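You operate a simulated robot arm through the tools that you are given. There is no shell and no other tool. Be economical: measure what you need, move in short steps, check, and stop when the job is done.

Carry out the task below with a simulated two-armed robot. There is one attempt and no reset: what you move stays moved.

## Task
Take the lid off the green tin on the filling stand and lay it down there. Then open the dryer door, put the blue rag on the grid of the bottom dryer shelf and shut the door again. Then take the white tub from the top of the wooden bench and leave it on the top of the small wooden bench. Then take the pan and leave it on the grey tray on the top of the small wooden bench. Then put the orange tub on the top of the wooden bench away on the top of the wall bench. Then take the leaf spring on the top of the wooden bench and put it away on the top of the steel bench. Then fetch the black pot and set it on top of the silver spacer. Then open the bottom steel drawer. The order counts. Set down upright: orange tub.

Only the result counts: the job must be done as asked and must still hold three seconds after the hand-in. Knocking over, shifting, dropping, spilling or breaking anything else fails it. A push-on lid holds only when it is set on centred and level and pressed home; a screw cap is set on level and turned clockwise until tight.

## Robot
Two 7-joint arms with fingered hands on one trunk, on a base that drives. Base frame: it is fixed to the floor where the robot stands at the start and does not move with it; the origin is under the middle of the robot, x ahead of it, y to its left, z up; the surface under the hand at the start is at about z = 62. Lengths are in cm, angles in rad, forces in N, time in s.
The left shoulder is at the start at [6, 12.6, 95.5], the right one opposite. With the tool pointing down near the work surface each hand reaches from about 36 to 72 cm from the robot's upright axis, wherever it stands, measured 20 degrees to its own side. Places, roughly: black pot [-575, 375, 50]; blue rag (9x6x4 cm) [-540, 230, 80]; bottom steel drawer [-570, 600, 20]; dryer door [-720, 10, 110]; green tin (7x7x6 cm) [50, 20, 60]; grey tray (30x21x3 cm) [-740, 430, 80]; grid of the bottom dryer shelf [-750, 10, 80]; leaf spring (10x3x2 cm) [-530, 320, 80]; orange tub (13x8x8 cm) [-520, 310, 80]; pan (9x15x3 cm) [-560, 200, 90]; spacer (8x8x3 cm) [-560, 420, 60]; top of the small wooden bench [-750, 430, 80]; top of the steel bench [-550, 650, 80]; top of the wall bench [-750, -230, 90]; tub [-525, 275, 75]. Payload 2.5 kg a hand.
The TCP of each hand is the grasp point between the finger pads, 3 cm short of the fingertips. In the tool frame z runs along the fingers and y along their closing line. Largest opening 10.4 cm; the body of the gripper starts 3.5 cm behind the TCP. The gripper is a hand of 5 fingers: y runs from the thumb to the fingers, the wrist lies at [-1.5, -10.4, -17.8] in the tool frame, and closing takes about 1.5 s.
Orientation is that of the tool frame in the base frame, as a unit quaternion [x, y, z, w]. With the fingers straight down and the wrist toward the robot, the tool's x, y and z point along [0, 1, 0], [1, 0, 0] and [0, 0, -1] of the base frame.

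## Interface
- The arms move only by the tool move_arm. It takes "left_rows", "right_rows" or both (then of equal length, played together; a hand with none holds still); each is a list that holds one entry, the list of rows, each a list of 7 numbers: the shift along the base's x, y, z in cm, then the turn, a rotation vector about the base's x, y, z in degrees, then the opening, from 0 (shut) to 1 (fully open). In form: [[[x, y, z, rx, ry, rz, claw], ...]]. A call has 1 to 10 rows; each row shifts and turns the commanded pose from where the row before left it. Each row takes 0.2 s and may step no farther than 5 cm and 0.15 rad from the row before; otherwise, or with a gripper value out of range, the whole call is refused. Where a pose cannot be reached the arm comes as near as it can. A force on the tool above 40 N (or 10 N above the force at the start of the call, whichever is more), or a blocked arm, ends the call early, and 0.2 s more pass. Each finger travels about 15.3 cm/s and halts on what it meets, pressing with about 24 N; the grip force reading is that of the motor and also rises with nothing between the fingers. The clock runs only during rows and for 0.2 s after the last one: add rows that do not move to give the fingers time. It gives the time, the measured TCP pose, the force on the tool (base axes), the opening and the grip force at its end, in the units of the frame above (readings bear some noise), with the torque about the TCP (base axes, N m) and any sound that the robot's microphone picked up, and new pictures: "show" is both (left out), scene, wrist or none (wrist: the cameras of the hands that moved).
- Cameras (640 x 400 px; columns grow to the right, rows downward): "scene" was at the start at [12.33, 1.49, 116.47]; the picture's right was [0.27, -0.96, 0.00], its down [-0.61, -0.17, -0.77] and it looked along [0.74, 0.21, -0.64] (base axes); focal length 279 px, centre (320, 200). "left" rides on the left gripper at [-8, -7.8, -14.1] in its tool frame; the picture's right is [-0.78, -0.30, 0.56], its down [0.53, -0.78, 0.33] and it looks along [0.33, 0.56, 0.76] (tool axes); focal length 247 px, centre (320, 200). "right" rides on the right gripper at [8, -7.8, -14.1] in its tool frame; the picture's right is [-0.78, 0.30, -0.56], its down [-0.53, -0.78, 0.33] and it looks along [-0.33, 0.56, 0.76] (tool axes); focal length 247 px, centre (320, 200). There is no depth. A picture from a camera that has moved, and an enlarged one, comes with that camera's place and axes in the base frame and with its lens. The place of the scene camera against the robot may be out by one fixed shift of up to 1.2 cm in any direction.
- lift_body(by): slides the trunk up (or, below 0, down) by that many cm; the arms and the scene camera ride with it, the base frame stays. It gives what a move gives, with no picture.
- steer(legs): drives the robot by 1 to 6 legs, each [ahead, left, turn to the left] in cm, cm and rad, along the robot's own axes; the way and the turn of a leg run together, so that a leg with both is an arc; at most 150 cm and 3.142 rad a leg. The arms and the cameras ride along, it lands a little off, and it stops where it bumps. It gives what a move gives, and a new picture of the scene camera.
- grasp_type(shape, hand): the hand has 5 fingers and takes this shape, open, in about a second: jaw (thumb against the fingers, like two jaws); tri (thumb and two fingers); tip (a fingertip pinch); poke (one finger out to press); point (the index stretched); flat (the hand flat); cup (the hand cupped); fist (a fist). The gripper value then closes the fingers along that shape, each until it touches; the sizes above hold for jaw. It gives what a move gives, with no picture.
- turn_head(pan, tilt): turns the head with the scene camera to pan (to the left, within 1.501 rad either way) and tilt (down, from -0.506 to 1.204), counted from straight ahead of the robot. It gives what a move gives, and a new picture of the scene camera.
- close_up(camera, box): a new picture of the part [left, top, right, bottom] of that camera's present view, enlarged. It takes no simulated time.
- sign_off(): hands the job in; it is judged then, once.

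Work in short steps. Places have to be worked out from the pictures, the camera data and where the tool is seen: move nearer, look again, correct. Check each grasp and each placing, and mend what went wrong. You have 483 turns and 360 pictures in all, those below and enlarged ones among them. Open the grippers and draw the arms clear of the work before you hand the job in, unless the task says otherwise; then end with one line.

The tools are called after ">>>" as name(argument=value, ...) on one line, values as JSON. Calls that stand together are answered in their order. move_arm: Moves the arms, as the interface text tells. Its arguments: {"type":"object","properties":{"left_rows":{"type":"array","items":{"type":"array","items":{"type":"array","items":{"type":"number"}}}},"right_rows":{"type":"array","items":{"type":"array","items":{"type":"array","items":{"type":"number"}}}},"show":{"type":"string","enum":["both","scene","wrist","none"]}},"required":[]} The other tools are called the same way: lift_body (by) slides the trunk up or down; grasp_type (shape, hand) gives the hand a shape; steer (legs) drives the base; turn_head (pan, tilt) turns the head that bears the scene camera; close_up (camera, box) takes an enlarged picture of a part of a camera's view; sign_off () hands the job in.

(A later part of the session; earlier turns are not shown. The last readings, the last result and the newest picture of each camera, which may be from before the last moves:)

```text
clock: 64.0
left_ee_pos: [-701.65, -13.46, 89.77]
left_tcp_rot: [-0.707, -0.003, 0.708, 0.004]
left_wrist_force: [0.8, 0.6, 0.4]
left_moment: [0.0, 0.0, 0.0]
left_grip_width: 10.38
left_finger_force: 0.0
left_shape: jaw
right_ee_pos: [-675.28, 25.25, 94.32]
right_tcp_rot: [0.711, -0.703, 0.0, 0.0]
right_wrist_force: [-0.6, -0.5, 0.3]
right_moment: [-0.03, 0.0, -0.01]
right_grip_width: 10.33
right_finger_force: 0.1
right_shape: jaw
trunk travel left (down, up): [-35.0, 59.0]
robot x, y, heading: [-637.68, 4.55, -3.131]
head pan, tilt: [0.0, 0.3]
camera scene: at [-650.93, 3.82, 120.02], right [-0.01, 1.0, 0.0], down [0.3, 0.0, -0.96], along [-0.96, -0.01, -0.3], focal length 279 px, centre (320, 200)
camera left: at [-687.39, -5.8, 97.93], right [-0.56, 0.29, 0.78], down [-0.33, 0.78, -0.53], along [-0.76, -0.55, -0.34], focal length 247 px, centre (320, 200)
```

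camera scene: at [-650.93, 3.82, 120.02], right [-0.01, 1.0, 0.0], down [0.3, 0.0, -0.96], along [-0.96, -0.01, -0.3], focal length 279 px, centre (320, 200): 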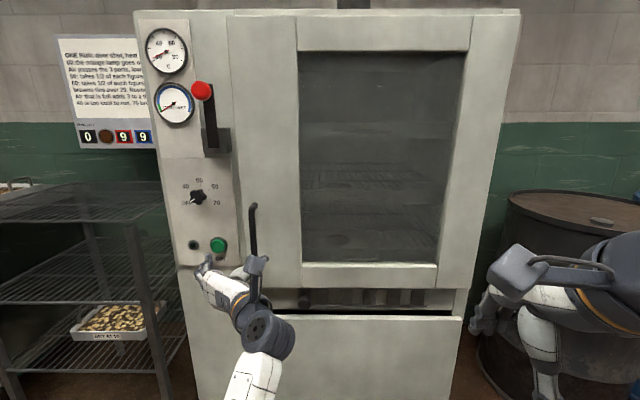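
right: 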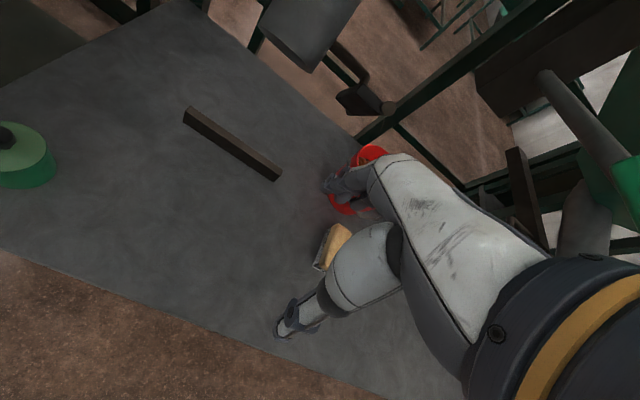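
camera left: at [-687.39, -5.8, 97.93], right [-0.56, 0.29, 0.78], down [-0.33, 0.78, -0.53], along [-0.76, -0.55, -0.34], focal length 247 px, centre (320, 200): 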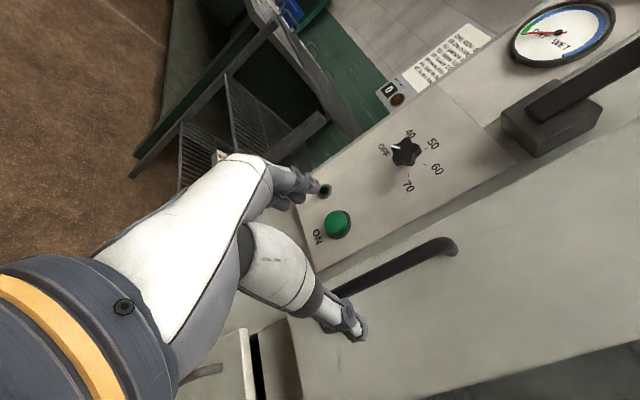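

The handle lies at y≈-13, in line with the TCP. To keep clear of the green button I narrow the opening and advance.

>>> move_arm(left_rows=[[[-2, 0.2, 0, 0, 0, 0, 0.7], [-2, 0.2, 0, 0, 0, 0, 0.55], [-2, 0, 0, 0, 0, 0, 0.55], [-2, 0, 0, 0, 0, 0, 0.55], [-1.5, 0, 0, 0, 0, 0, 0.55], [0, 0, 0, 0, 0, 0, 0.55]]])

>>> close_up(camera="left", box=[240, 140, 480, 380])

```text
clock: 65.3
left_ee_pos: [-711.14, -13.16, 89.82]
left_tcp_rot: [-0.706, -0.004, 0.708, 0.003]
left_wrist_force: [-0.8, -0.7, -0.1]
left_moment: [0.0, -0.04, -0.01]
left_grip_width: 5.76
left_finger_force: 0.0
left_shape: jaw
right_ee_pos: [-675.2, 25.32, 94.39]
right_tcp_rot: [0.711, -0.703, 0.0, 0.0]
right_wrist_force: [-0.3, 0.0, 0.5]
right_moment: [-0.01, 0.01, 0.0]
right_grip_width: 10.36
right_finger_force: 0.0
right_shape: jaw
trunk travel left (down, up): [-35.0, 59.0]
robot x, y, heading: [-637.77, 4.88, -3.13]
head pan, tilt: [0.0, 0.3]
camera scene: at [-650.93, 3.82, 120.02], right [-0.01, 1.0, 0.0], down [0.3, 0.0, -0.96], along [-0.96, -0.01, -0.3], focal length 279 px, centre (320, 200)
camera left: at [-696.88, -5.38, 97.9], right [-0.56, 0.29, 0.78], down [-0.33, 0.78, -0.53], along [-0.76, -0.55, -0.34], focal length 247 px, centre (320, 200)
```

scene: 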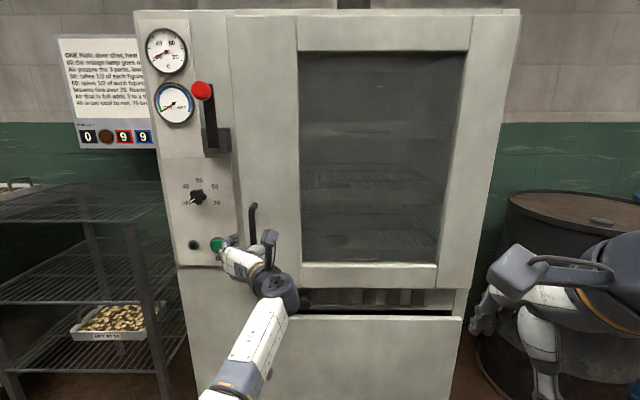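
left: 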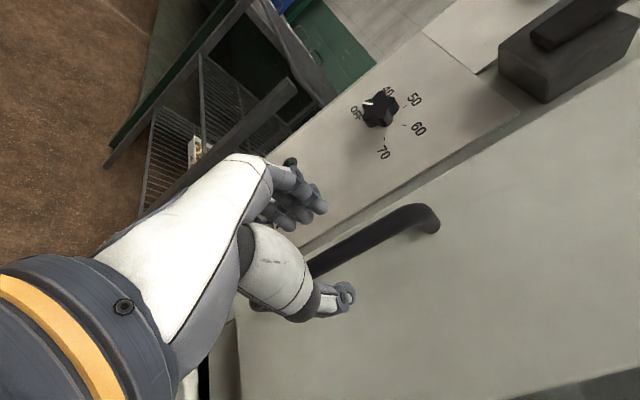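

```text
1.67 times, centred on (360, 260) of left
camera zoom: at [-696.88, -5.38, 97.9], right [-0.56, 0.29, 0.78], down [-0.33, 0.78, -0.53], along [-0.76, -0.55, -0.34], focal length 412 px, centre (253, 100)
```

zoom: 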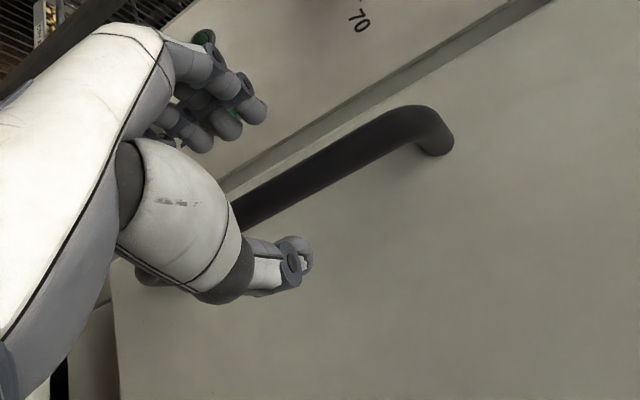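

The handle is between thumb and fingers. I advance 3 cm more and close.

>>> move_arm(left_rows=[[[-1, 0.1, 0, 0, 0, 0, 0.55], [-1, 0, 0, 0, 0, 0, 0.5], [-1, 0, 0, 0, 0, 0, 0.5], [0, 0, 0, 0, 0, 0, 0.3], [0, 0, 0, 0, 0, 0, 0.1], [0, 0, 0, 0, 0, 0, 0], [0, 0, 0, 0, 0, 0, 0], [0, 0, 0, 0, 0, 0, 0]]])

>>> close_up(camera="left", box=[240, 140, 480, 380])

```text
clock: 67.2
left_ee_pos: [-712.24, -12.7, 90.11]
left_tcp_rot: [0.708, 0.002, -0.706, -0.004]
left_wrist_force: [0.0, 5.0, 0.3]
left_moment: [-0.07, -0.02, -0.13]
left_grip_width: 0.91
left_finger_force: 23.4
left_shape: jaw
left hand out of reach, approached as far as the arm can: row 2, 3
right_ee_pos: [-675.36, 25.26, 94.44]
right_tcp_rot: [0.711, -0.703, 0.0, 0.0]
right_wrist_force: [0.2, 0.1, 0.1]
right_moment: [-0.01, 0.04, 0.0]
right_grip_width: 10.37
right_finger_force: 0.1
right_shape: jaw
trunk travel left (down, up): [-35.0, 59.0]
robot x, y, heading: [-637.84, 4.61, -3.131]
head pan, tilt: [0.0, 0.3]
camera scene: at [-650.94, 3.87, 120.02], right [-0.01, 1.0, 0.0], down [0.3, 0.0, -0.96], along [-0.96, -0.01, -0.3], focal length 279 px, centre (320, 200)
camera left: at [-698.02, -5.13, 98.12], right [-0.56, 0.29, 0.78], down [-0.33, 0.78, -0.53], along [-0.76, -0.55, -0.34], focal length 247 px, centre (320, 200)
```

scene: 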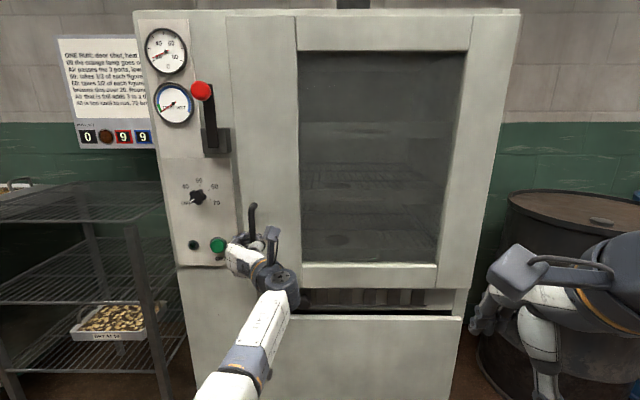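
left: 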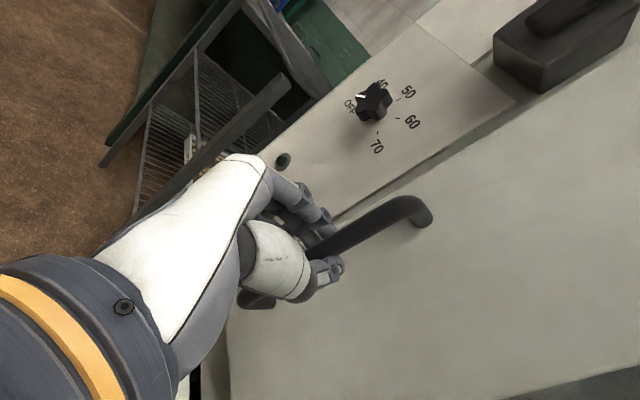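

```text
1.67 times, centred on (360, 260) of left
camera zoom: at [-698.02, -5.13, 98.12], right [-0.56, 0.29, 0.78], down [-0.33, 0.78, -0.53], along [-0.76, -0.55, -0.34], focal length 412 px, centre (253, 100)
```

zoom: 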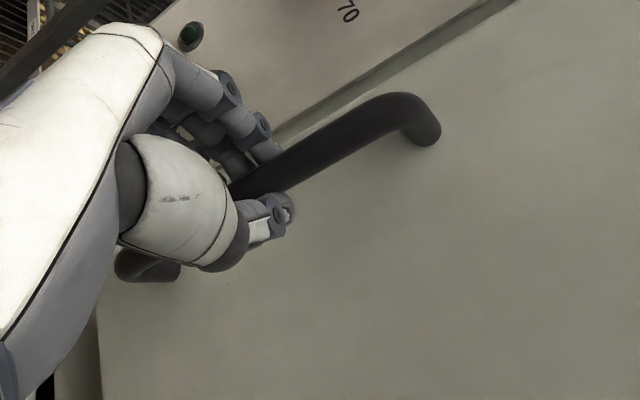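

The handle is firmly held. I open the door by driving the base on an arc about the hinge (≈[-721, 46.5]); first a small step.

>>> steer(legs=[[-4.2, -8.3, 0.1]])

```text
clock: 68.3
left_ee_pos: [-706.27, -11.83, 89.94]
left_tcp_rot: [0.706, 0.039, -0.706, 0.032]
left_wrist_force: [-1.4, 5.5, 0.6]
left_moment: [-0.06, -0.02, -0.13]
left_grip_width: 0.91
left_finger_force: 24.1
left_shape: jaw
right_ee_pos: [-673.53, 29.8, 94.45]
right_tcp_rot: [0.746, -0.666, -0.001, 0.0]
right_wrist_force: [0.3, -1.0, -0.7]
right_moment: [-0.05, 0.01, 0.02]
right_grip_width: 10.36
right_finger_force: 0.1
right_shape: jaw
trunk travel left (down, up): [-35.0, 59.0]
robot x, y, heading: [-633.85, 13.61, -3.03]
head pan, tilt: [0.0, 0.3]
camera scene: at [-647.19, 11.1, 120.02], right [-0.11, 0.99, 0.0], down [0.29, 0.03, -0.96], along [-0.95, -0.11, -0.3], focal length 279 px, centre (320, 200)
```

scene: 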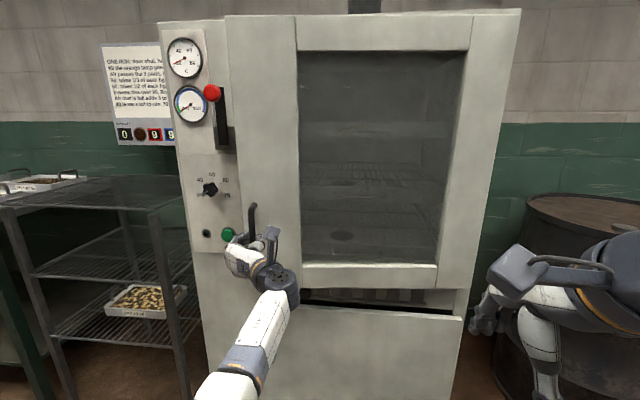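

The door follows with low force. I continue the arc in two larger steps.

>>> steer(legs=[[-12.5, -25, 0.3]])

>>> steer(legs=[[-12.5, -25, 0.3]])

```text
clock: 70.2
left_ee_pos: [-689.81, -5.53, 90.03]
left_tcp_rot: [-0.692, -0.145, 0.694, -0.138]
left_wrist_force: [0.8, -2.3, -0.8]
left_moment: [-0.07, -0.04, 0.12]
left_grip_width: 0.94
left_finger_force: 24.1
left_shape: jaw
right_ee_pos: [-670.81, 44.17, 94.46]
right_tcp_rot: [0.838, -0.546, 0.001, -0.001]
right_wrist_force: [0.1, -0.5, 0.4]
right_moment: [-0.03, -0.01, -0.02]
right_grip_width: 10.38
right_finger_force: 0.1
right_shape: jaw
trunk travel left (down, up): [-35.0, 59.0]
robot x, y, heading: [-628.46, 40.28, -2.729]
head pan, tilt: [0.0, 0.3]
camera scene: at [-640.38, 33.99, 120.02], right [-0.4, 0.92, 0.0], down [0.27, 0.12, -0.96], along [-0.87, -0.38, -0.3], focal length 279 px, centre (320, 200)
```

scene: 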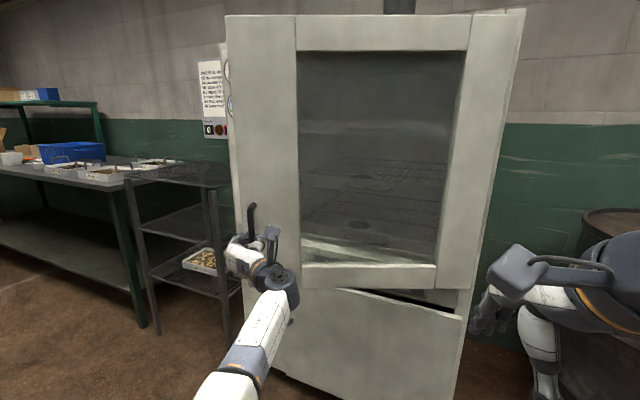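

```text
clock: 72.2
left_ee_pos: [-676.1, 5.76, 90.02]
left_tcp_rot: [-0.662, -0.248, 0.665, -0.241]
left_wrist_force: [13.7, -14.1, 1.4]
left_moment: [-0.11, -0.25, 0.53]
left_grip_width: 0.9
left_finger_force: 24.2
left_shape: jaw
right_ee_pos: [-672.63, 59.08, 94.47]
right_tcp_rot: [0.908, -0.418, -0.001, 0.0]
right_wrist_force: [0.7, 0.0, 0.1]
right_moment: [-0.01, 0.01, -0.02]
right_grip_width: 10.4
right_finger_force: 0.0
right_shape: jaw
trunk travel left (down, up): [-35.0, 59.0]
robot x, y, heading: [-630.64, 67.6, -2.433]
head pan, tilt: [0.0, 0.3]
camera scene: at [-640.7, 58.02, 120.02], right [-0.65, 0.76, 0.0], down [0.22, 0.19, -0.96], along [-0.73, -0.62, -0.3], focal length 279 px, centre (320, 200)
```

scene: 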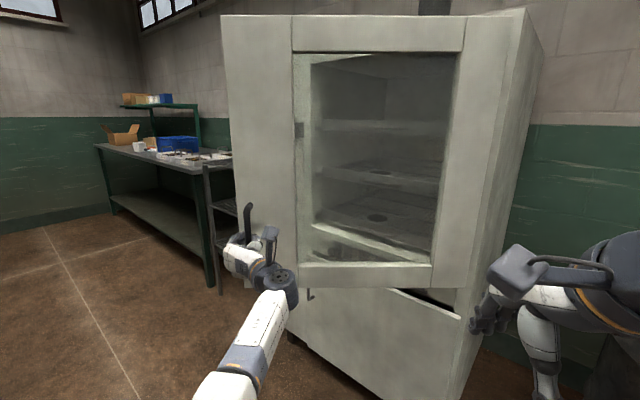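

A modest radial force has built up, so I bias the next step slightly outward.

>>> steer(legs=[[-12.5, -23.4, 0.3]])

```text
clock: 74.0
left_ee_pos: [-666.31, 19.94, 89.99]
left_tcp_rot: [-0.621, -0.341, 0.622, -0.335]
left_wrist_force: [3.0, -1.9, 0.0]
left_moment: [0.03, -0.18, 0.16]
left_grip_width: 0.93
left_finger_force: 24.2
left_shape: jaw
right_ee_pos: [-678.18, 71.95, 94.45]
right_tcp_rot: [0.959, -0.282, 0.001, 0.0]
right_wrist_force: [0.1, 0.3, 0.2]
right_moment: [-0.01, -0.01, 0.03]
right_grip_width: 10.38
right_finger_force: 0.0
right_shape: jaw
trunk travel left (down, up): [-35.0, 59.0]
robot x, y, heading: [-640.37, 91.77, -2.147]
head pan, tilt: [0.0, 0.3]
camera scene: at [-647.41, 80.05, 120.02], right [-0.84, 0.54, 0.0], down [0.16, 0.25, -0.96], along [-0.52, -0.8, -0.3], focal length 279 px, centre (320, 200)
```

scene: 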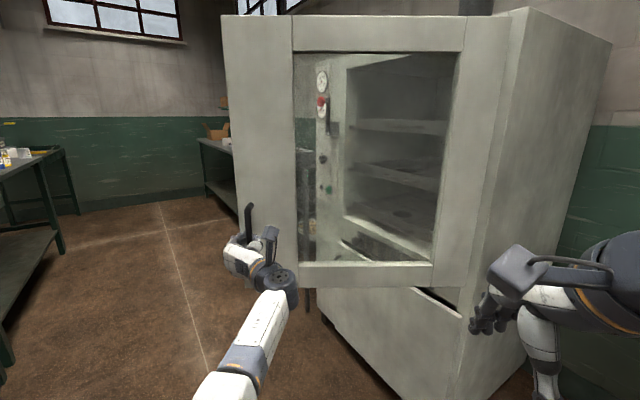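

Forces are low again; I continue the arc.

>>> steer(legs=[[-12.5, -24, 0.3]])

>>> steer(legs=[[-12.5, -24, 0.3]])

```text
clock: 75.9
left_ee_pos: [-661.11, 36.63, 90.03]
left_tcp_rot: [-0.565, -0.426, 0.569, -0.42]
left_wrist_force: [16.8, -2.5, 0.7]
left_moment: [0.09, -0.29, 0.47]
left_grip_width: 0.9
left_finger_force: 23.7
left_shape: jaw
right_ee_pos: [-687.4, 83.32, 94.46]
right_tcp_rot: [0.989, -0.145, -0.002, 0.001]
right_wrist_force: [-0.3, -0.2, 1.0]
right_moment: [0.02, -0.01, 0.02]
right_grip_width: 10.37
right_finger_force: 0.0
right_shape: jaw
trunk travel left (down, up): [-35.0, 59.0]
robot x, y, heading: [-656.55, 113.11, -1.858]
head pan, tilt: [0.0, 0.3]
camera scene: at [-660.24, 99.54, 120.02], right [-0.96, 0.29, 0.0], down [0.08, 0.28, -0.96], along [-0.28, -0.91, -0.3], focal length 279 px, centre (320, 200)
```

scene: 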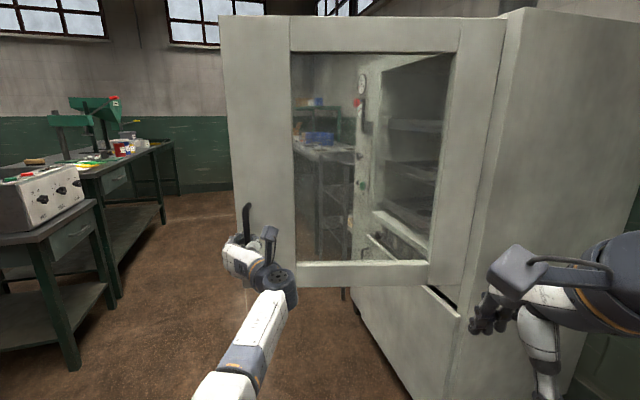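

```text
clock: 77.8
left_ee_pos: [-660.38, 54.26, 90.17]
left_tcp_rot: [0.498, 0.503, -0.5, 0.499]
left_wrist_force: [-13.2, -1.2, -1.7]
left_moment: [0.0, -0.06, -0.31]
left_grip_width: 0.91
left_finger_force: 23.8
left_shape: jaw
right_ee_pos: [-698.78, 91.37, 94.42]
right_tcp_rot: [1.0, 0.004, 0.001, 0.0]
right_wrist_force: [-0.8, -0.4, -0.4]
right_moment: [0.0, 0.01, 0.02]
right_grip_width: 10.38
right_finger_force: 0.1
right_shape: jaw
trunk travel left (down, up): [-35.0, 59.0]
robot x, y, heading: [-678.03, 128.64, -1.561]
head pan, tilt: [0.0, 0.3]
camera scene: at [-678.1, 114.61, 120.01], right [-1.0, -0.01, 0.0], down [0.0, 0.3, -0.96], along [0.01, -0.96, -0.3], focal length 279 px, centre (320, 200)
```

scene: 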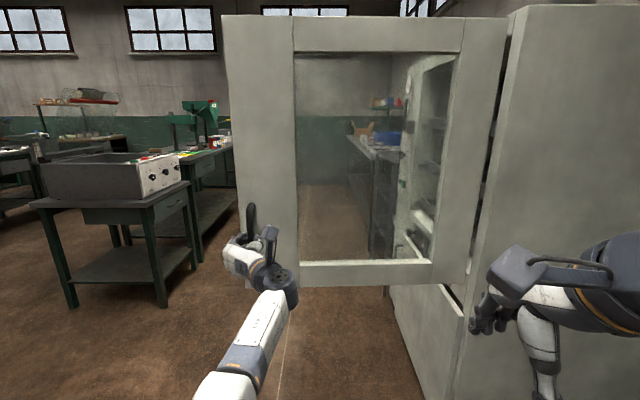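

The door is open about 90°. One more small step for clearance, then release.

>>> steer(legs=[[-8.3, -17, 0.2]])

>>> move_arm(left_rows=[[[0, 0, 0, 0, 0, 0, 0.2], [0, 0, 0, 0, 0, 0, 0.4], [0, 0, 0, 0, 0, 0, 0.6], [0, 0, 0, 0, 0, 0, 0.7], [0, 0, 0, 0, 0, 0, 0.7], [0, 0, 0, 0, 0, 0, 0.7]]])

```text
clock: 79.4
left_ee_pos: [-663.33, 65.8, 90.01]
left_tcp_rot: [0.445, 0.551, -0.446, 0.547]
left_wrist_force: [-5.1, -2.4, -1.1]
left_moment: [0.08, -0.06, -0.1]
left_grip_width: 0.92
left_finger_force: 23.6
left_shape: jaw
right_ee_pos: [-708.56, 94.26, 94.35]
right_tcp_rot: [0.995, 0.105, 0.0, 0.0]
right_wrist_force: [0.0, 0.6, -0.1]
right_moment: [0.01, 0.02, -0.02]
right_grip_width: 10.34
right_finger_force: 0.0
right_shape: jaw
trunk travel left (down, up): [-35.0, 59.0]
robot x, y, heading: [-696.02, 135.33, -1.365]
head pan, tilt: [0.0, 0.3]
camera scene: at [-693.0, 121.25, 120.01], right [-0.98, -0.21, 0.0], down [-0.06, 0.29, -0.96], along [0.2, -0.93, -0.3], focal length 279 px, centre (320, 200)
```

scene: 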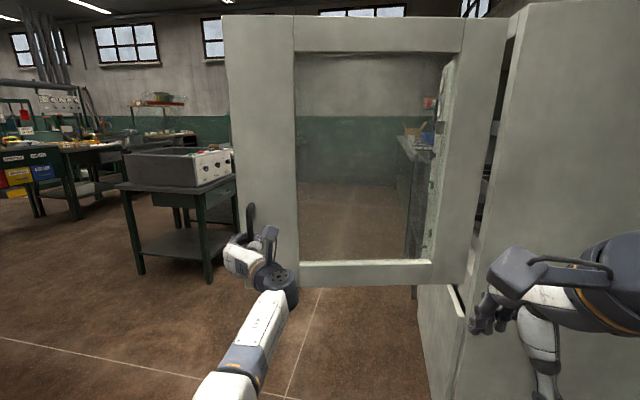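

```text
clock: 80.8
left_ee_pos: [-663.44, 65.79, 90.08]
left_tcp_rot: [0.444, 0.551, -0.446, 0.548]
left_wrist_force: [0.3, -0.1, 0.2]
left_moment: [0.01, 0.0, -0.02]
left_grip_width: 7.26
left_finger_force: 0.0
left_shape: jaw
right_ee_pos: [-708.45, 94.32, 94.51]
right_tcp_rot: [0.994, 0.105, 0.0, 0.0]
right_wrist_force: [0.0, 0.4, 0.6]
right_moment: [0.02, 0.03, -0.01]
right_grip_width: 10.39
right_finger_force: 0.0
right_shape: jaw
trunk travel left (down, up): [-35.0, 59.0]
robot x, y, heading: [-695.92, 135.15, -1.36]
head pan, tilt: [0.0, 0.3]
camera scene: at [-692.96, 121.27, 120.02], right [-0.98, -0.21, 0.0], down [-0.06, 0.29, -0.96], along [0.2, -0.93, -0.3], focal length 279 px, centre (320, 200)
camera left: at [-673.74, 78.01, 98.12], right [-0.17, -0.61, 0.78], down [-0.7, -0.49, -0.53], along [0.7, -0.63, -0.34], focal length 247 px, centre (320, 200)
```

scene: 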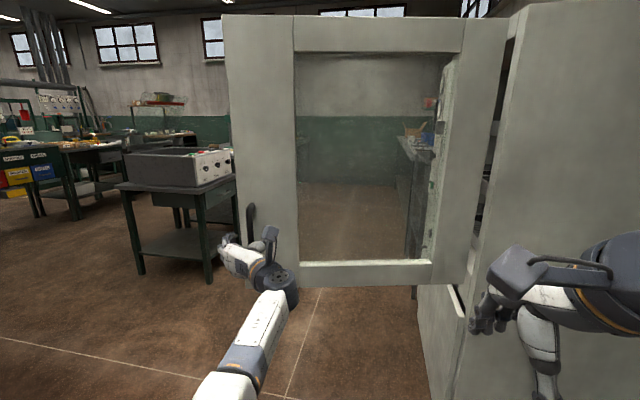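
left: 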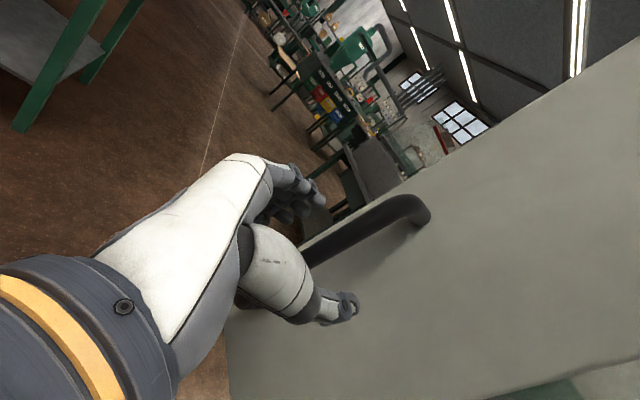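

Released. I retract the left hand straight back from the handle and turn it back to pointing down.

>>> move_arm(left_rows=[[[-0.8, 4, 0, 0, 0, 0, 1], [-0.8, 4, 0, 0, 0, 0, 1], [-0.8, 4, 0, 5.44, -3.57, -4.6, 1], [-0.6, 3, 0.5, 5.44, -3.57, -4.6, 1], [-0.6, 3, 0.5, 5.44, -3.57, -4.6, 1], [-0.6, 3, 0.5, 5.44, -3.57, -4.6, 1], [-0.4, 2, 0.5, 5.44, -3.57, -4.6, 1], [-0.4, 2, 0.5, 5.44, -3.57, -4.6, 1], [-0.4, 2, 0.5, 5.44, -3.57, -4.6, 1], [0, 2, 0.5, 5.44, -3.57, -4.6, 1]]], show="none")

>>> move_arm(left_rows=[[[0, 1, 0.5, 5.44, -3.57, -4.6, 1], [0, 1, 0.5, 5.44, -3.57, -4.6, 1], [0, 1, 0.5, 5.44, -3.57, -4.6, 1], [0, 1, 0.5, 5.44, -3.57, -4.6, 1], [0, 0, 0, 5.44, -3.57, -4.6, 1], [0, 0, 0, 5.44, -3.57, -4.6, 1], [0, 0, 0, 5.44, -3.57, -4.6, 1]]], show="scene")

```text
clock: 81.9
left_ee_pos: [-661.59, 83.07, 93.24]
left_tcp_rot: [0.582, 0.499, -0.338, 0.546]
left_wrist_force: [-0.2, -0.6, -0.5]
left_moment: [0.01, -0.02, 0.01]
left_grip_width: 10.36
left_finger_force: 0.0
left_shape: jaw
right_ee_pos: [-708.47, 94.3, 94.4]
right_tcp_rot: [0.994, 0.105, -0.001, -0.001]
right_wrist_force: [-0.8, -0.8, -0.5]
right_moment: [0.04, 0.02, -0.03]
right_grip_width: 10.36
right_finger_force: 0.1
right_shape: jaw
trunk travel left (down, up): [-35.0, 59.0]
robot x, y, heading: [-696.1, 135.04, -1.362]
head pan, tilt: [0.0, 0.3]
stopped in row 5 (left hand): the arm was blocked; the commanded pose is now the measured one
```

```text
clock: 83.5
left_ee_pos: [-661.67, 87.07, 95.21]
left_tcp_rot: [0.894, 0.278, -0.167, 0.308]
left_wrist_force: [-0.3, -0.3, 0.5]
left_moment: [-0.01, -0.01, 0.01]
left_grip_width: 10.4
left_finger_force: 0.0
left_shape: jaw
right_ee_pos: [-708.56, 94.26, 94.46]
right_tcp_rot: [0.995, 0.104, 0.0, 0.0]
right_wrist_force: [-0.3, -0.1, 0.1]
right_moment: [-0.02, 0.02, -0.02]
right_grip_width: 10.39
right_finger_force: 0.1
right_shape: jaw
trunk travel left (down, up): [-35.0, 59.0]
robot x, y, heading: [-695.99, 135.05, -1.36]
head pan, tilt: [0.0, 0.3]
camera scene: at [-692.95, 121.27, 120.02], right [-0.98, -0.21, 0.0], down [-0.06, 0.29, -0.96], along [0.2, -0.93, -0.3], focal length 279 px, centre (320, 200)
```

scene: 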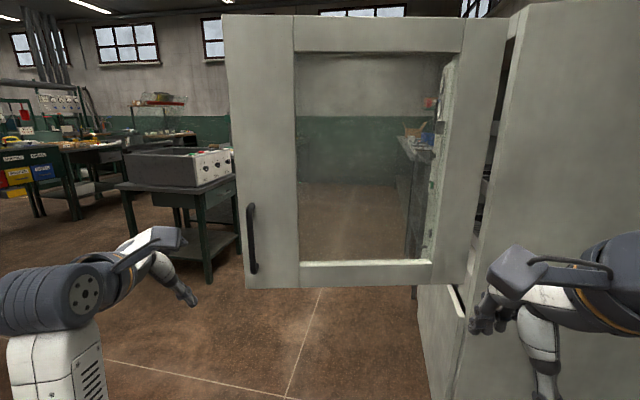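

The hand is clear of the door. I finish the rotation.

>>> move_arm(left_rows=[[[0, 0, 0, 5.29, -3.47, -4.47, 1], [0, 0, 0, 5.29, -3.47, -4.47, 1], [0, 0, 0, 5.29, -3.47, -4.47, 1], [0, 0, 0, 5.29, -3.47, -4.47, 1], [0, 0, 0, 5.29, -3.47, -4.47, 1], [0, 0, 0, 5.29, -3.47, -4.47, 1]]], show="none")

>>> turn_head(pan=1.5, tilt=0.3)

```text
clock: 84.9
left_ee_pos: [-661.76, 87.01, 95.07]
left_tcp_rot: [0.998, 0.043, 0.01, 0.054]
left_wrist_force: [0.3, -0.2, 0.1]
left_moment: [0.01, -0.01, -0.01]
left_grip_width: 10.39
left_finger_force: 0.1
left_shape: jaw
right_ee_pos: [-708.48, 94.25, 94.44]
right_tcp_rot: [0.995, 0.104, 0.0, 0.0]
right_wrist_force: [0.4, -0.1, 0.0]
right_moment: [-0.01, -0.01, -0.02]
right_grip_width: 10.36
right_finger_force: 0.0
right_shape: jaw
trunk travel left (down, up): [-35.0, 59.0]
robot x, y, heading: [-695.94, 134.82, -1.365]
head pan, tilt: [0.0, 0.3]
```

```text
clock: 86.5
left_ee_pos: [-661.71, 86.96, 95.14]
left_tcp_rot: [0.998, 0.044, 0.009, 0.054]
left_wrist_force: [0.2, -0.4, -0.1]
left_moment: [0.0, 0.06, 0.01]
left_grip_width: 10.41
left_finger_force: 0.1
left_shape: jaw
right_ee_pos: [-708.41, 94.29, 94.46]
right_tcp_rot: [0.995, 0.104, 0.0, 0.0]
right_wrist_force: [0.6, -0.4, 0.2]
right_moment: [0.0, 0.01, -0.01]
right_grip_width: 10.35
right_finger_force: 0.0
right_shape: jaw
trunk travel left (down, up): [-35.0, 59.0]
robot x, y, heading: [-696.03, 135.14, -1.361]
head pan, tilt: [1.499, 0.3]
camera scene: at [-685.63, 131.67, 120.02], right [0.14, -0.99, 0.0], down [-0.29, -0.04, -0.96], along [0.95, 0.13, -0.3], focal length 279 px, centre (320, 200)
```

scene: 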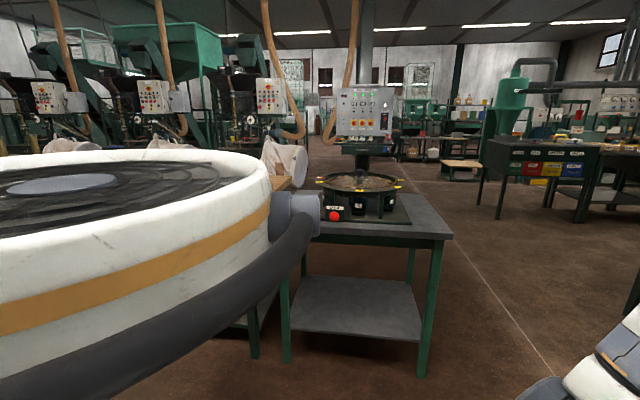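

I turn left in place to face the wooden bench region.

>>> steer(legs=[[0, 0, 1.9]])

>>> turn_head(pan=0.2, tilt=0.4)

```text
clock: 91.6
left_ee_pos: [-664.31, 184.85, 95.08]
left_tcp_rot: [0.519, 0.853, 0.05, 0.023]
left_wrist_force: [0.0, 0.6, 0.2]
left_moment: [-0.01, -0.02, 0.01]
left_grip_width: 10.37
left_finger_force: 0.1
left_shape: jaw
right_ee_pos: [-653.24, 139.06, 94.54]
right_tcp_rot: [0.467, 0.884, 0.0, 0.001]
right_wrist_force: [-0.4, 0.4, -0.7]
right_moment: [-0.02, 0.02, -0.01]
right_grip_width: 10.38
right_finger_force: 0.1
right_shape: jaw
trunk travel left (down, up): [-35.0, 59.0]
robot x, y, heading: [-695.97, 135.45, 0.597]
head pan, tilt: [1.499, 0.3]
camera scene: at [-697.09, 144.65, 120.02], right [0.86, 0.5, 0.0], down [0.15, -0.26, -0.96], along [-0.48, 0.83, -0.3], focal length 279 px, centre (320, 200)
```

scene: 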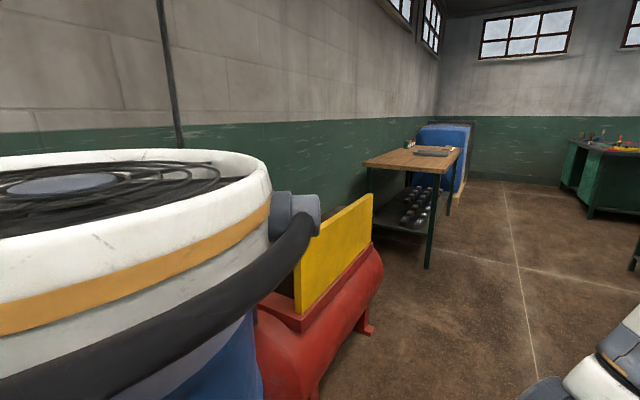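

```text
clock: 93.1
left_ee_pos: [-664.3, 184.86, 95.09]
left_tcp_rot: [0.519, 0.853, 0.049, 0.022]
left_wrist_force: [-0.6, 0.7, 0.4]
left_moment: [-0.02, 0.01, 0.02]
left_grip_width: 10.38
left_finger_force: 0.0
left_shape: jaw
right_ee_pos: [-653.35, 139.0, 94.51]
right_tcp_rot: [0.468, 0.884, 0.0, 0.0]
right_wrist_force: [-0.7, -0.3, 0.6]
right_moment: [0.02, 0.0, -0.01]
right_grip_width: 10.39
right_finger_force: 0.1
right_shape: jaw
trunk travel left (down, up): [-35.0, 59.0]
robot x, y, heading: [-695.79, 135.43, 0.595]
head pan, tilt: [0.201, 0.4]
camera scene: at [-685.94, 143.21, 119.09], right [0.72, -0.7, 0.0], down [-0.27, -0.28, -0.92], along [0.64, 0.66, -0.39], focal length 279 px, centre (320, 200)
```

scene: 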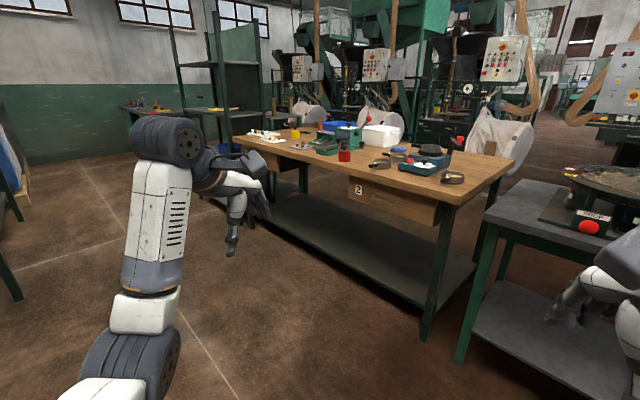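

The wooden bench with its items is ahead. I zoom in.

>>> close_up(camera="scene", box=[230, 90, 520, 230])

```text
2.21 times, centred on (375, 160) of scene
camera zoom: at [-685.94, 143.21, 119.09], right [0.72, -0.7, 0.0], down [-0.27, -0.28, -0.92], along [0.64, 0.66, -0.39], focal length 616 px, centre (199, 288)
```

zoom: 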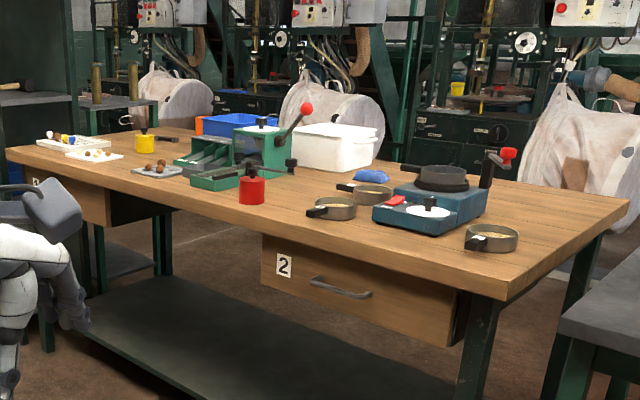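

I drive to stand in front of the bench near the rag, facing +x.

>>> steer(legs=[[0, 0, -0.596], [0, 90, 0], [55, 0, 0]])

>>> turn_head(pan=0, tilt=0.5)

```text
clock: 102.1
left_ee_pos: [-588.06, 248.01, 95.21]
left_tcp_rot: [0.745, 0.665, 0.041, 0.036]
left_wrist_force: [0.4, -0.6, -0.1]
left_moment: [0.01, 0.02, 0.02]
left_grip_width: 10.4
left_finger_force: 0.1
left_shape: jaw
right_ee_pos: [-604.53, 203.7, 94.48]
right_tcp_rot: [0.704, 0.71, 0.0, 0.0]
right_wrist_force: [0.3, 0.3, 0.1]
right_moment: [0.0, 0.02, -0.03]
right_grip_width: 10.36
right_finger_force: 0.1
right_shape: jaw
trunk travel left (down, up): [-35.0, 59.0]
robot x, y, heading: [-642.09, 224.18, 0.009]
head pan, tilt: [0.201, 0.4]
camera scene: at [-628.85, 225.31, 119.09], right [0.21, -0.98, 0.0], down [-0.38, -0.08, -0.92], along [0.9, 0.19, -0.39], focal length 279 px, centre (320, 200)
```

scene: 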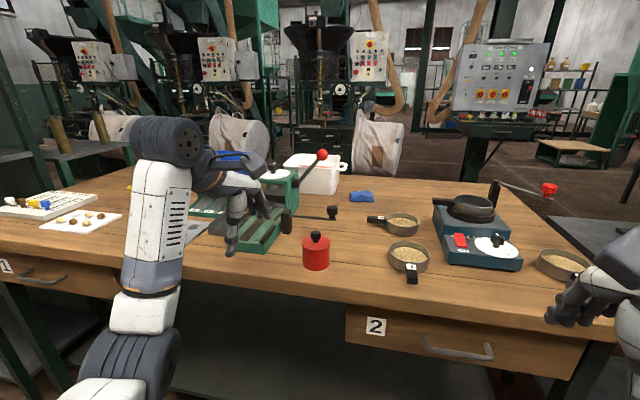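

```text
clock: 102.9
left_ee_pos: [-588.14, 247.8, 95.26]
left_tcp_rot: [0.746, 0.664, 0.041, 0.036]
left_wrist_force: [-0.7, 0.2, 1.0]
left_moment: [-0.03, 0.03, -0.02]
left_grip_width: 10.39
left_finger_force: 0.1
left_shape: jaw
right_ee_pos: [-604.46, 203.63, 94.52]
right_tcp_rot: [0.704, 0.71, -0.001, 0.0]
right_wrist_force: [-0.3, -0.6, -0.3]
right_moment: [0.0, 0.01, 0.01]
right_grip_width: 10.4
right_finger_force: 0.0
right_shape: jaw
trunk travel left (down, up): [-35.0, 59.0]
robot x, y, heading: [-641.71, 224.18, 0.006]
head pan, tilt: [0.0, 0.499]
camera scene: at [-628.82, 223.47, 118.18], right [0.01, -1.0, 0.0], down [-0.48, 0.0, -0.88], along [0.88, 0.01, -0.48], focal length 279 px, centre (320, 200)
```

scene: 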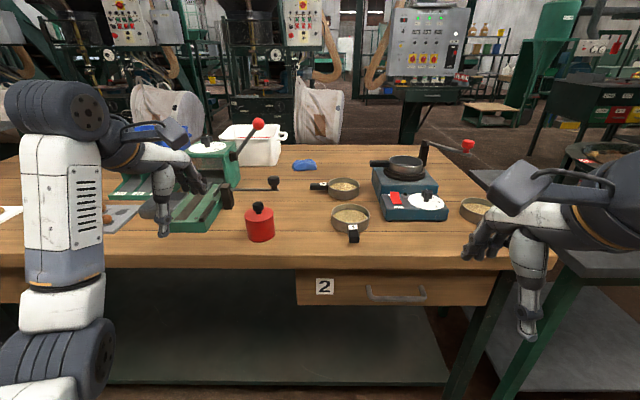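

I look steeply down to see my own base's footprint and the gap to the bench, since the rag appears ~53 cm in from the bench edge.

>>> turn_head(pan=0, tilt=1.2)

>>> turn_head(pan=0.9, tilt=0.5)

```text
clock: 103.9
left_ee_pos: [-588.1, 247.95, 95.16]
left_tcp_rot: [0.746, 0.664, 0.041, 0.036]
left_wrist_force: [0.7, 0.7, -0.9]
left_moment: [0.02, 0.0, 0.02]
left_grip_width: 10.38
left_finger_force: 0.0
left_shape: jaw
right_ee_pos: [-604.54, 203.67, 94.43]
right_tcp_rot: [0.704, 0.71, 0.0, 0.001]
right_wrist_force: [0.5, 0.4, 0.3]
right_moment: [0.04, -0.03, -0.01]
right_grip_width: 10.37
right_finger_force: 0.1
right_shape: jaw
trunk travel left (down, up): [-35.0, 59.0]
robot x, y, heading: [-642.25, 224.23, 0.006]
head pan, tilt: [0.0, 1.201]
camera scene: at [-632.32, 223.44, 112.81], right [0.01, -1.0, 0.0], down [-0.93, -0.01, -0.36], along [0.36, 0.0, -0.93], focal length 279 px, centre (320, 200)
```

scene: 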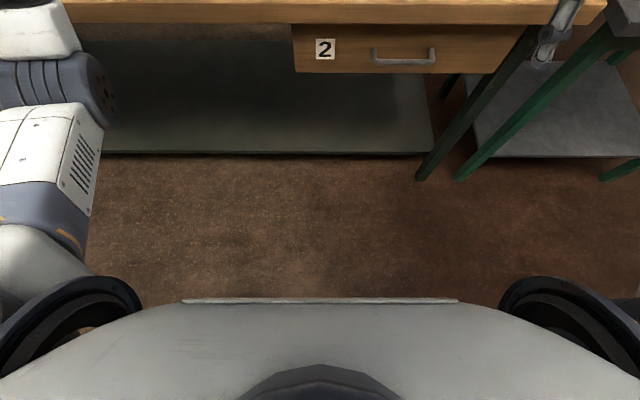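

```text
clock: 105.1
left_ee_pos: [-588.11, 247.99, 95.15]
left_tcp_rot: [0.745, 0.665, 0.042, 0.036]
left_wrist_force: [-0.1, -0.5, -0.1]
left_moment: [0.06, 0.01, -0.04]
left_grip_width: 10.38
left_finger_force: 0.1
left_shape: jaw
right_ee_pos: [-604.46, 203.65, 94.33]
right_tcp_rot: [0.704, 0.71, 0.0, 0.001]
right_wrist_force: [0.0, 0.9, 0.1]
right_moment: [0.03, 0.01, 0.01]
right_grip_width: 10.37
right_finger_force: 0.1
right_shape: jaw
trunk travel left (down, up): [-35.0, 59.0]
robot x, y, heading: [-641.81, 224.24, 0.002]
head pan, tilt: [0.901, 0.499]
camera scene: at [-632.31, 230.56, 118.17], right [0.79, -0.62, 0.0], down [-0.3, -0.38, -0.88], along [0.54, 0.69, -0.48], focal length 279 px, centre (320, 200)
```

scene: 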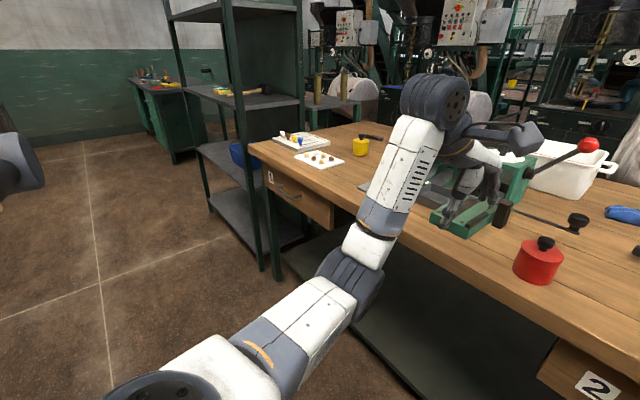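

My base reaches only ~13 cm ahead of its axis, so I can stand closer. I raise both hands by 15 cm, straighten the left hand's orientation and then edge in, slightly to the right.

>>> move_arm(left_rows=[[[0, -1, 4, -0.2, 3.1, 3.2, 1], [0, -1, 4, -0.3, 3.2, 3.3, 1], [0, -1, 4, 0, 0, 0, 1], [0, -1, 4, 0, 0, 0, 1]]], right_rows=[[[0, 0, 4, 0, 0, 0, 1], [0, 0, 4, 0, 0, 0, 1], [0, 0, 4, 0, 0, 0, 1], [0, 0, 4, 0, 0, 0, 1]]], show="none")

>>> steer(legs=[[0, -10, 0], [32, 0, 0]])

>>> turn_head(pan=0.1, tilt=0.6)

```text
clock: 106.1
left_ee_pos: [-588.16, 243.95, 111.1]
left_tcp_rot: [0.707, 0.707, 0.0, -0.001]
left_wrist_force: [0.3, 0.1, 0.3]
left_moment: [-0.01, -0.01, -0.02]
left_grip_width: 10.37
left_finger_force: 0.0
left_shape: jaw
right_ee_pos: [-604.54, 203.88, 110.65]
right_tcp_rot: [0.704, 0.71, 0.0, 0.0]
right_wrist_force: [0.3, -0.4, -0.2]
right_moment: [-0.01, 0.01, -0.03]
right_grip_width: 10.38
right_finger_force: 0.0
right_shape: jaw
trunk travel left (down, up): [-35.0, 59.0]
robot x, y, heading: [-642.3, 223.95, 0.009]
head pan, tilt: [0.901, 0.499]
```

```text
clock: 109.0
left_ee_pos: [-555.22, 233.5, 111.04]
left_tcp_rot: [0.71, 0.705, -0.001, -0.001]
left_wrist_force: [-0.1, 0.1, -0.1]
left_moment: [0.01, -0.03, -0.03]
left_grip_width: 10.41
left_finger_force: 0.1
left_shape: jaw
right_ee_pos: [-571.9, 193.66, 110.51]
right_tcp_rot: [0.706, 0.708, 0.0, 0.0]
right_wrist_force: [-0.5, -0.2, 0.7]
right_moment: [0.01, -0.01, 0.0]
right_grip_width: 10.38
right_finger_force: 0.1
right_shape: jaw
trunk travel left (down, up): [-35.0, 59.0]
robot x, y, heading: [-609.53, 214.12, 0.001]
head pan, tilt: [0.901, 0.499]
camera scene: at [-599.6, 220.54, 118.17], right [0.78, -0.62, 0.0], down [-0.3, -0.38, -0.88], along [0.55, 0.69, -0.48], focal length 279 px, centre (320, 200)
```

scene: 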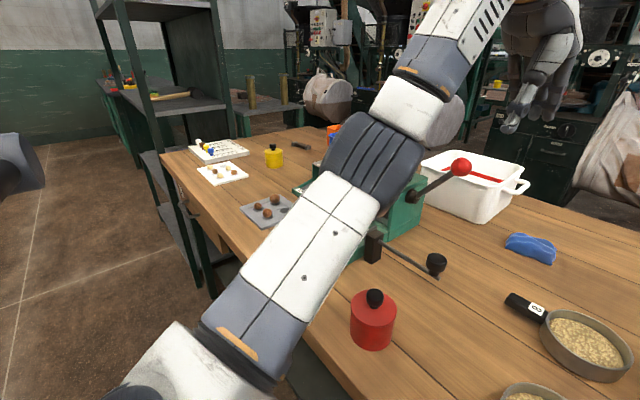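

```text
clock: 110.2
left_ee_pos: [-555.33, 233.56, 111.02]
left_tcp_rot: [0.709, 0.705, -0.001, -0.001]
left_wrist_force: [-1.4, -0.4, -0.9]
left_moment: [0.0, 0.0, 0.01]
left_grip_width: 10.37
left_finger_force: 0.2
left_shape: jaw
right_ee_pos: [-571.82, 193.56, 110.58]
right_tcp_rot: [0.706, 0.708, 0.0, 0.001]
right_wrist_force: [0.4, -0.4, 0.8]
right_moment: [0.0, 0.03, 0.03]
right_grip_width: 10.38
right_finger_force: 0.0
right_shape: jaw
trunk travel left (down, up): [-35.0, 59.0]
robot x, y, heading: [-609.12, 214.28, 0.002]
head pan, tilt: [0.099, 0.6]
camera scene: at [-596.47, 214.3, 117.27], right [0.1, -0.99, 0.0], down [-0.56, -0.06, -0.83], along [0.82, 0.08, -0.56], focal length 279 px, centre (320, 200)
```

scene: 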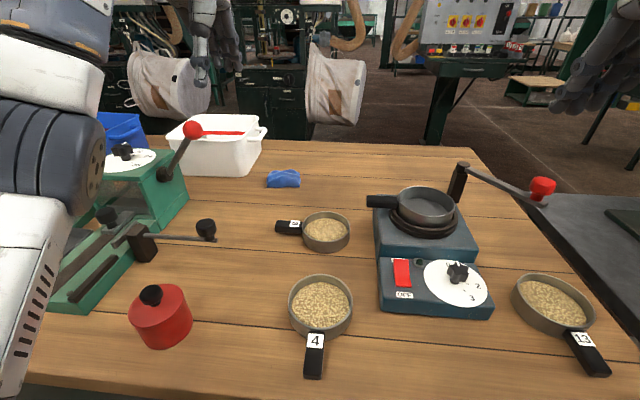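

Very clear view: rag near [-527, 231.5, 76], the dark pan sits on the hot plate near [-553, 199, 88]. I edge 10 cm ahead and 7 cm right, then extend the left hand above the rag, tilted a little forward.

>>> steer(legs=[[0, -7, 0], [10, 0, 0]])

>>> move_arm(left_rows=[[[2.5, 1, -2, 0, -5, 0, 1], [2.5, 1, -2, 0, -5, 0, 1], [2.5, 1, -2, 0, -5, 0, 1], [2, 1, -2, 0, -5, 0, 1], [2, 1, -2, 0, 0, 0, 1], [0, 0, 0, 0, 0, 0, 1]]])

```text
clock: 111.9
left_ee_pos: [-545.26, 226.65, 110.96]
left_tcp_rot: [0.71, 0.704, 0.0, 0.0]
left_wrist_force: [-0.3, -0.7, 0.1]
left_moment: [0.02, 0.01, -0.02]
left_grip_width: 10.4
left_finger_force: 0.0
left_shape: jaw
right_ee_pos: [-561.92, 186.81, 110.51]
right_tcp_rot: [0.707, 0.707, 0.0, 0.0]
right_wrist_force: [-0.4, 0.3, -0.3]
right_moment: [0.0, 0.0, 0.01]
right_grip_width: 10.39
right_finger_force: 0.1
right_shape: jaw
trunk travel left (down, up): [-35.0, 59.0]
robot x, y, heading: [-599.37, 207.25, -0.004]
head pan, tilt: [0.099, 0.6]
camera scene: at [-586.44, 207.39, 117.26], right [0.1, -0.99, 0.0], down [-0.56, -0.06, -0.82], along [0.82, 0.08, -0.57], focal length 279 px, centre (320, 200)
```

scene: 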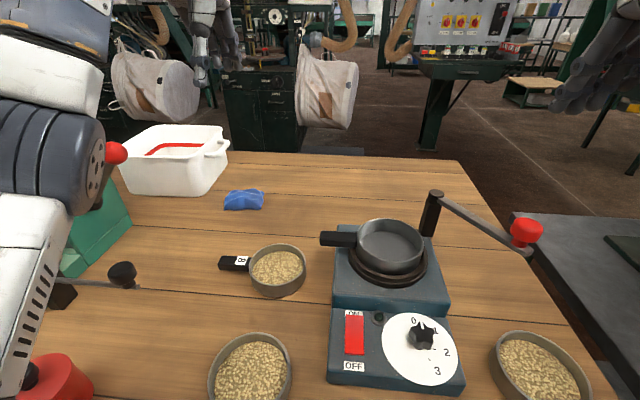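

```text
clock: 113.3
left_ee_pos: [-533.56, 231.56, 101.35]
left_tcp_rot: [0.699, 0.694, 0.123, 0.123]
left_wrist_force: [-0.3, -0.5, -0.7]
left_moment: [-0.04, 0.01, 0.02]
left_grip_width: 10.37
left_finger_force: 0.1
left_shape: jaw
right_ee_pos: [-561.85, 186.77, 110.54]
right_tcp_rot: [0.706, 0.708, 0.0, 0.001]
right_wrist_force: [-0.5, -0.1, 1.1]
right_moment: [-0.02, -0.02, -0.02]
right_grip_width: 10.37
right_finger_force: 0.1
right_shape: jaw
trunk travel left (down, up): [-35.0, 59.0]
robot x, y, heading: [-598.86, 207.5, -0.002]
head pan, tilt: [0.099, 0.6]
camera scene: at [-586.46, 207.39, 117.27], right [0.1, -0.99, 0.0], down [-0.56, -0.06, -0.83], along [0.82, 0.08, -0.56], focal length 279 px, centre (320, 200)
camera left: at [-545.72, 223.67, 111.87], right [-0.09, -0.77, -0.63], down [-0.61, 0.54, -0.58], along [0.78, 0.33, -0.53], focal length 247 px, centre (320, 200)
```

scene: 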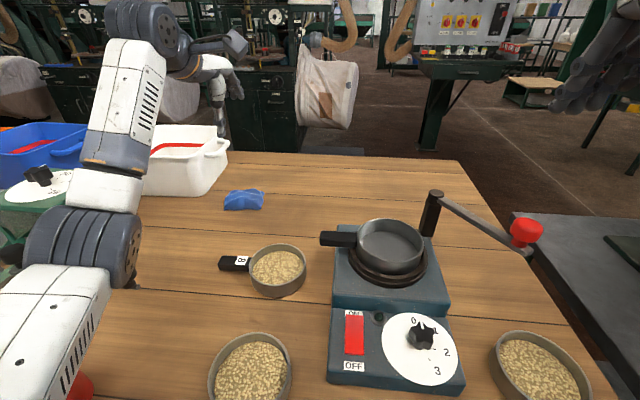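
left: 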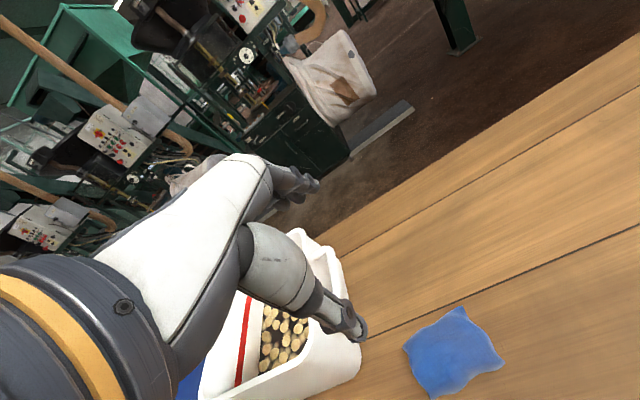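

Combining wrist and scene views: the rag is at about [-537, 229.6, 82], so the bench top is z≈80. I straighten the hand and lower to z≈91 over it.

>>> move_arm(left_rows=[[[-0.9, -0.5, -2.5, 0, 5, 0, 1], [-0.9, -0.5, -2.5, 0, 5, 0, 1], [-0.8, -0.5, -2.5, 0, 5, 0, 1], [-0.8, -0.5, -2.5, 0, 5, 0, 1], [0, 0, 0, 0, 0, 0, 1]]])

```text
clock: 114.5
left_ee_pos: [-537.3, 229.63, 90.92]
left_tcp_rot: [0.709, 0.705, 0.0, 0.0]
left_wrist_force: [-0.1, 0.0, -0.5]
left_moment: [0.02, -0.02, 0.03]
left_grip_width: 10.4
left_finger_force: 0.1
left_shape: jaw
right_ee_pos: [-561.92, 186.73, 110.57]
right_tcp_rot: [0.706, 0.708, 0.0, 0.0]
right_wrist_force: [0.4, -0.1, 0.2]
right_moment: [-0.02, 0.01, -0.02]
right_grip_width: 10.37
right_finger_force: 0.1
right_shape: jaw
trunk travel left (down, up): [-35.0, 59.0]
robot x, y, heading: [-599.21, 207.51, -0.0]
head pan, tilt: [0.099, 0.6]
camera scene: at [-586.46, 207.39, 117.27], right [0.1, -0.99, 0.0], down [-0.56, -0.06, -0.83], along [0.82, 0.08, -0.56], focal length 279 px, centre (320, 200)
camera left: at [-544.94, 221.8, 105.11], right [-0.3, -0.77, -0.56], down [-0.77, 0.54, -0.33], along [0.56, 0.33, -0.76], focal length 247 px, centre (320, 200)
```

scene: 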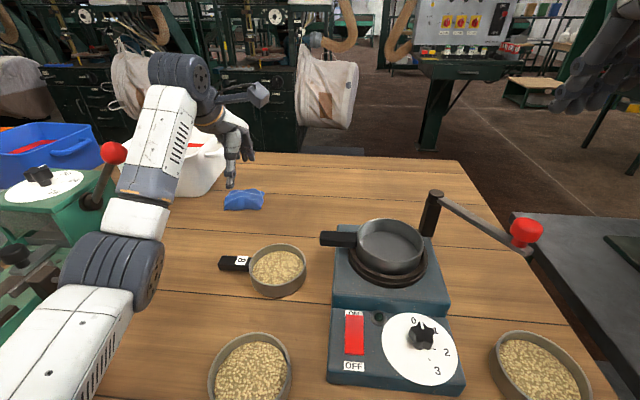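
left: 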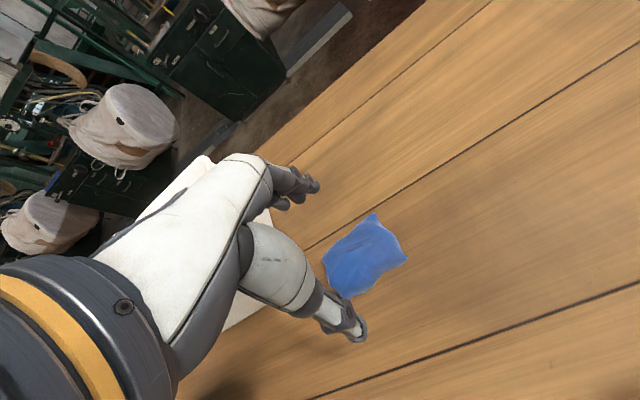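

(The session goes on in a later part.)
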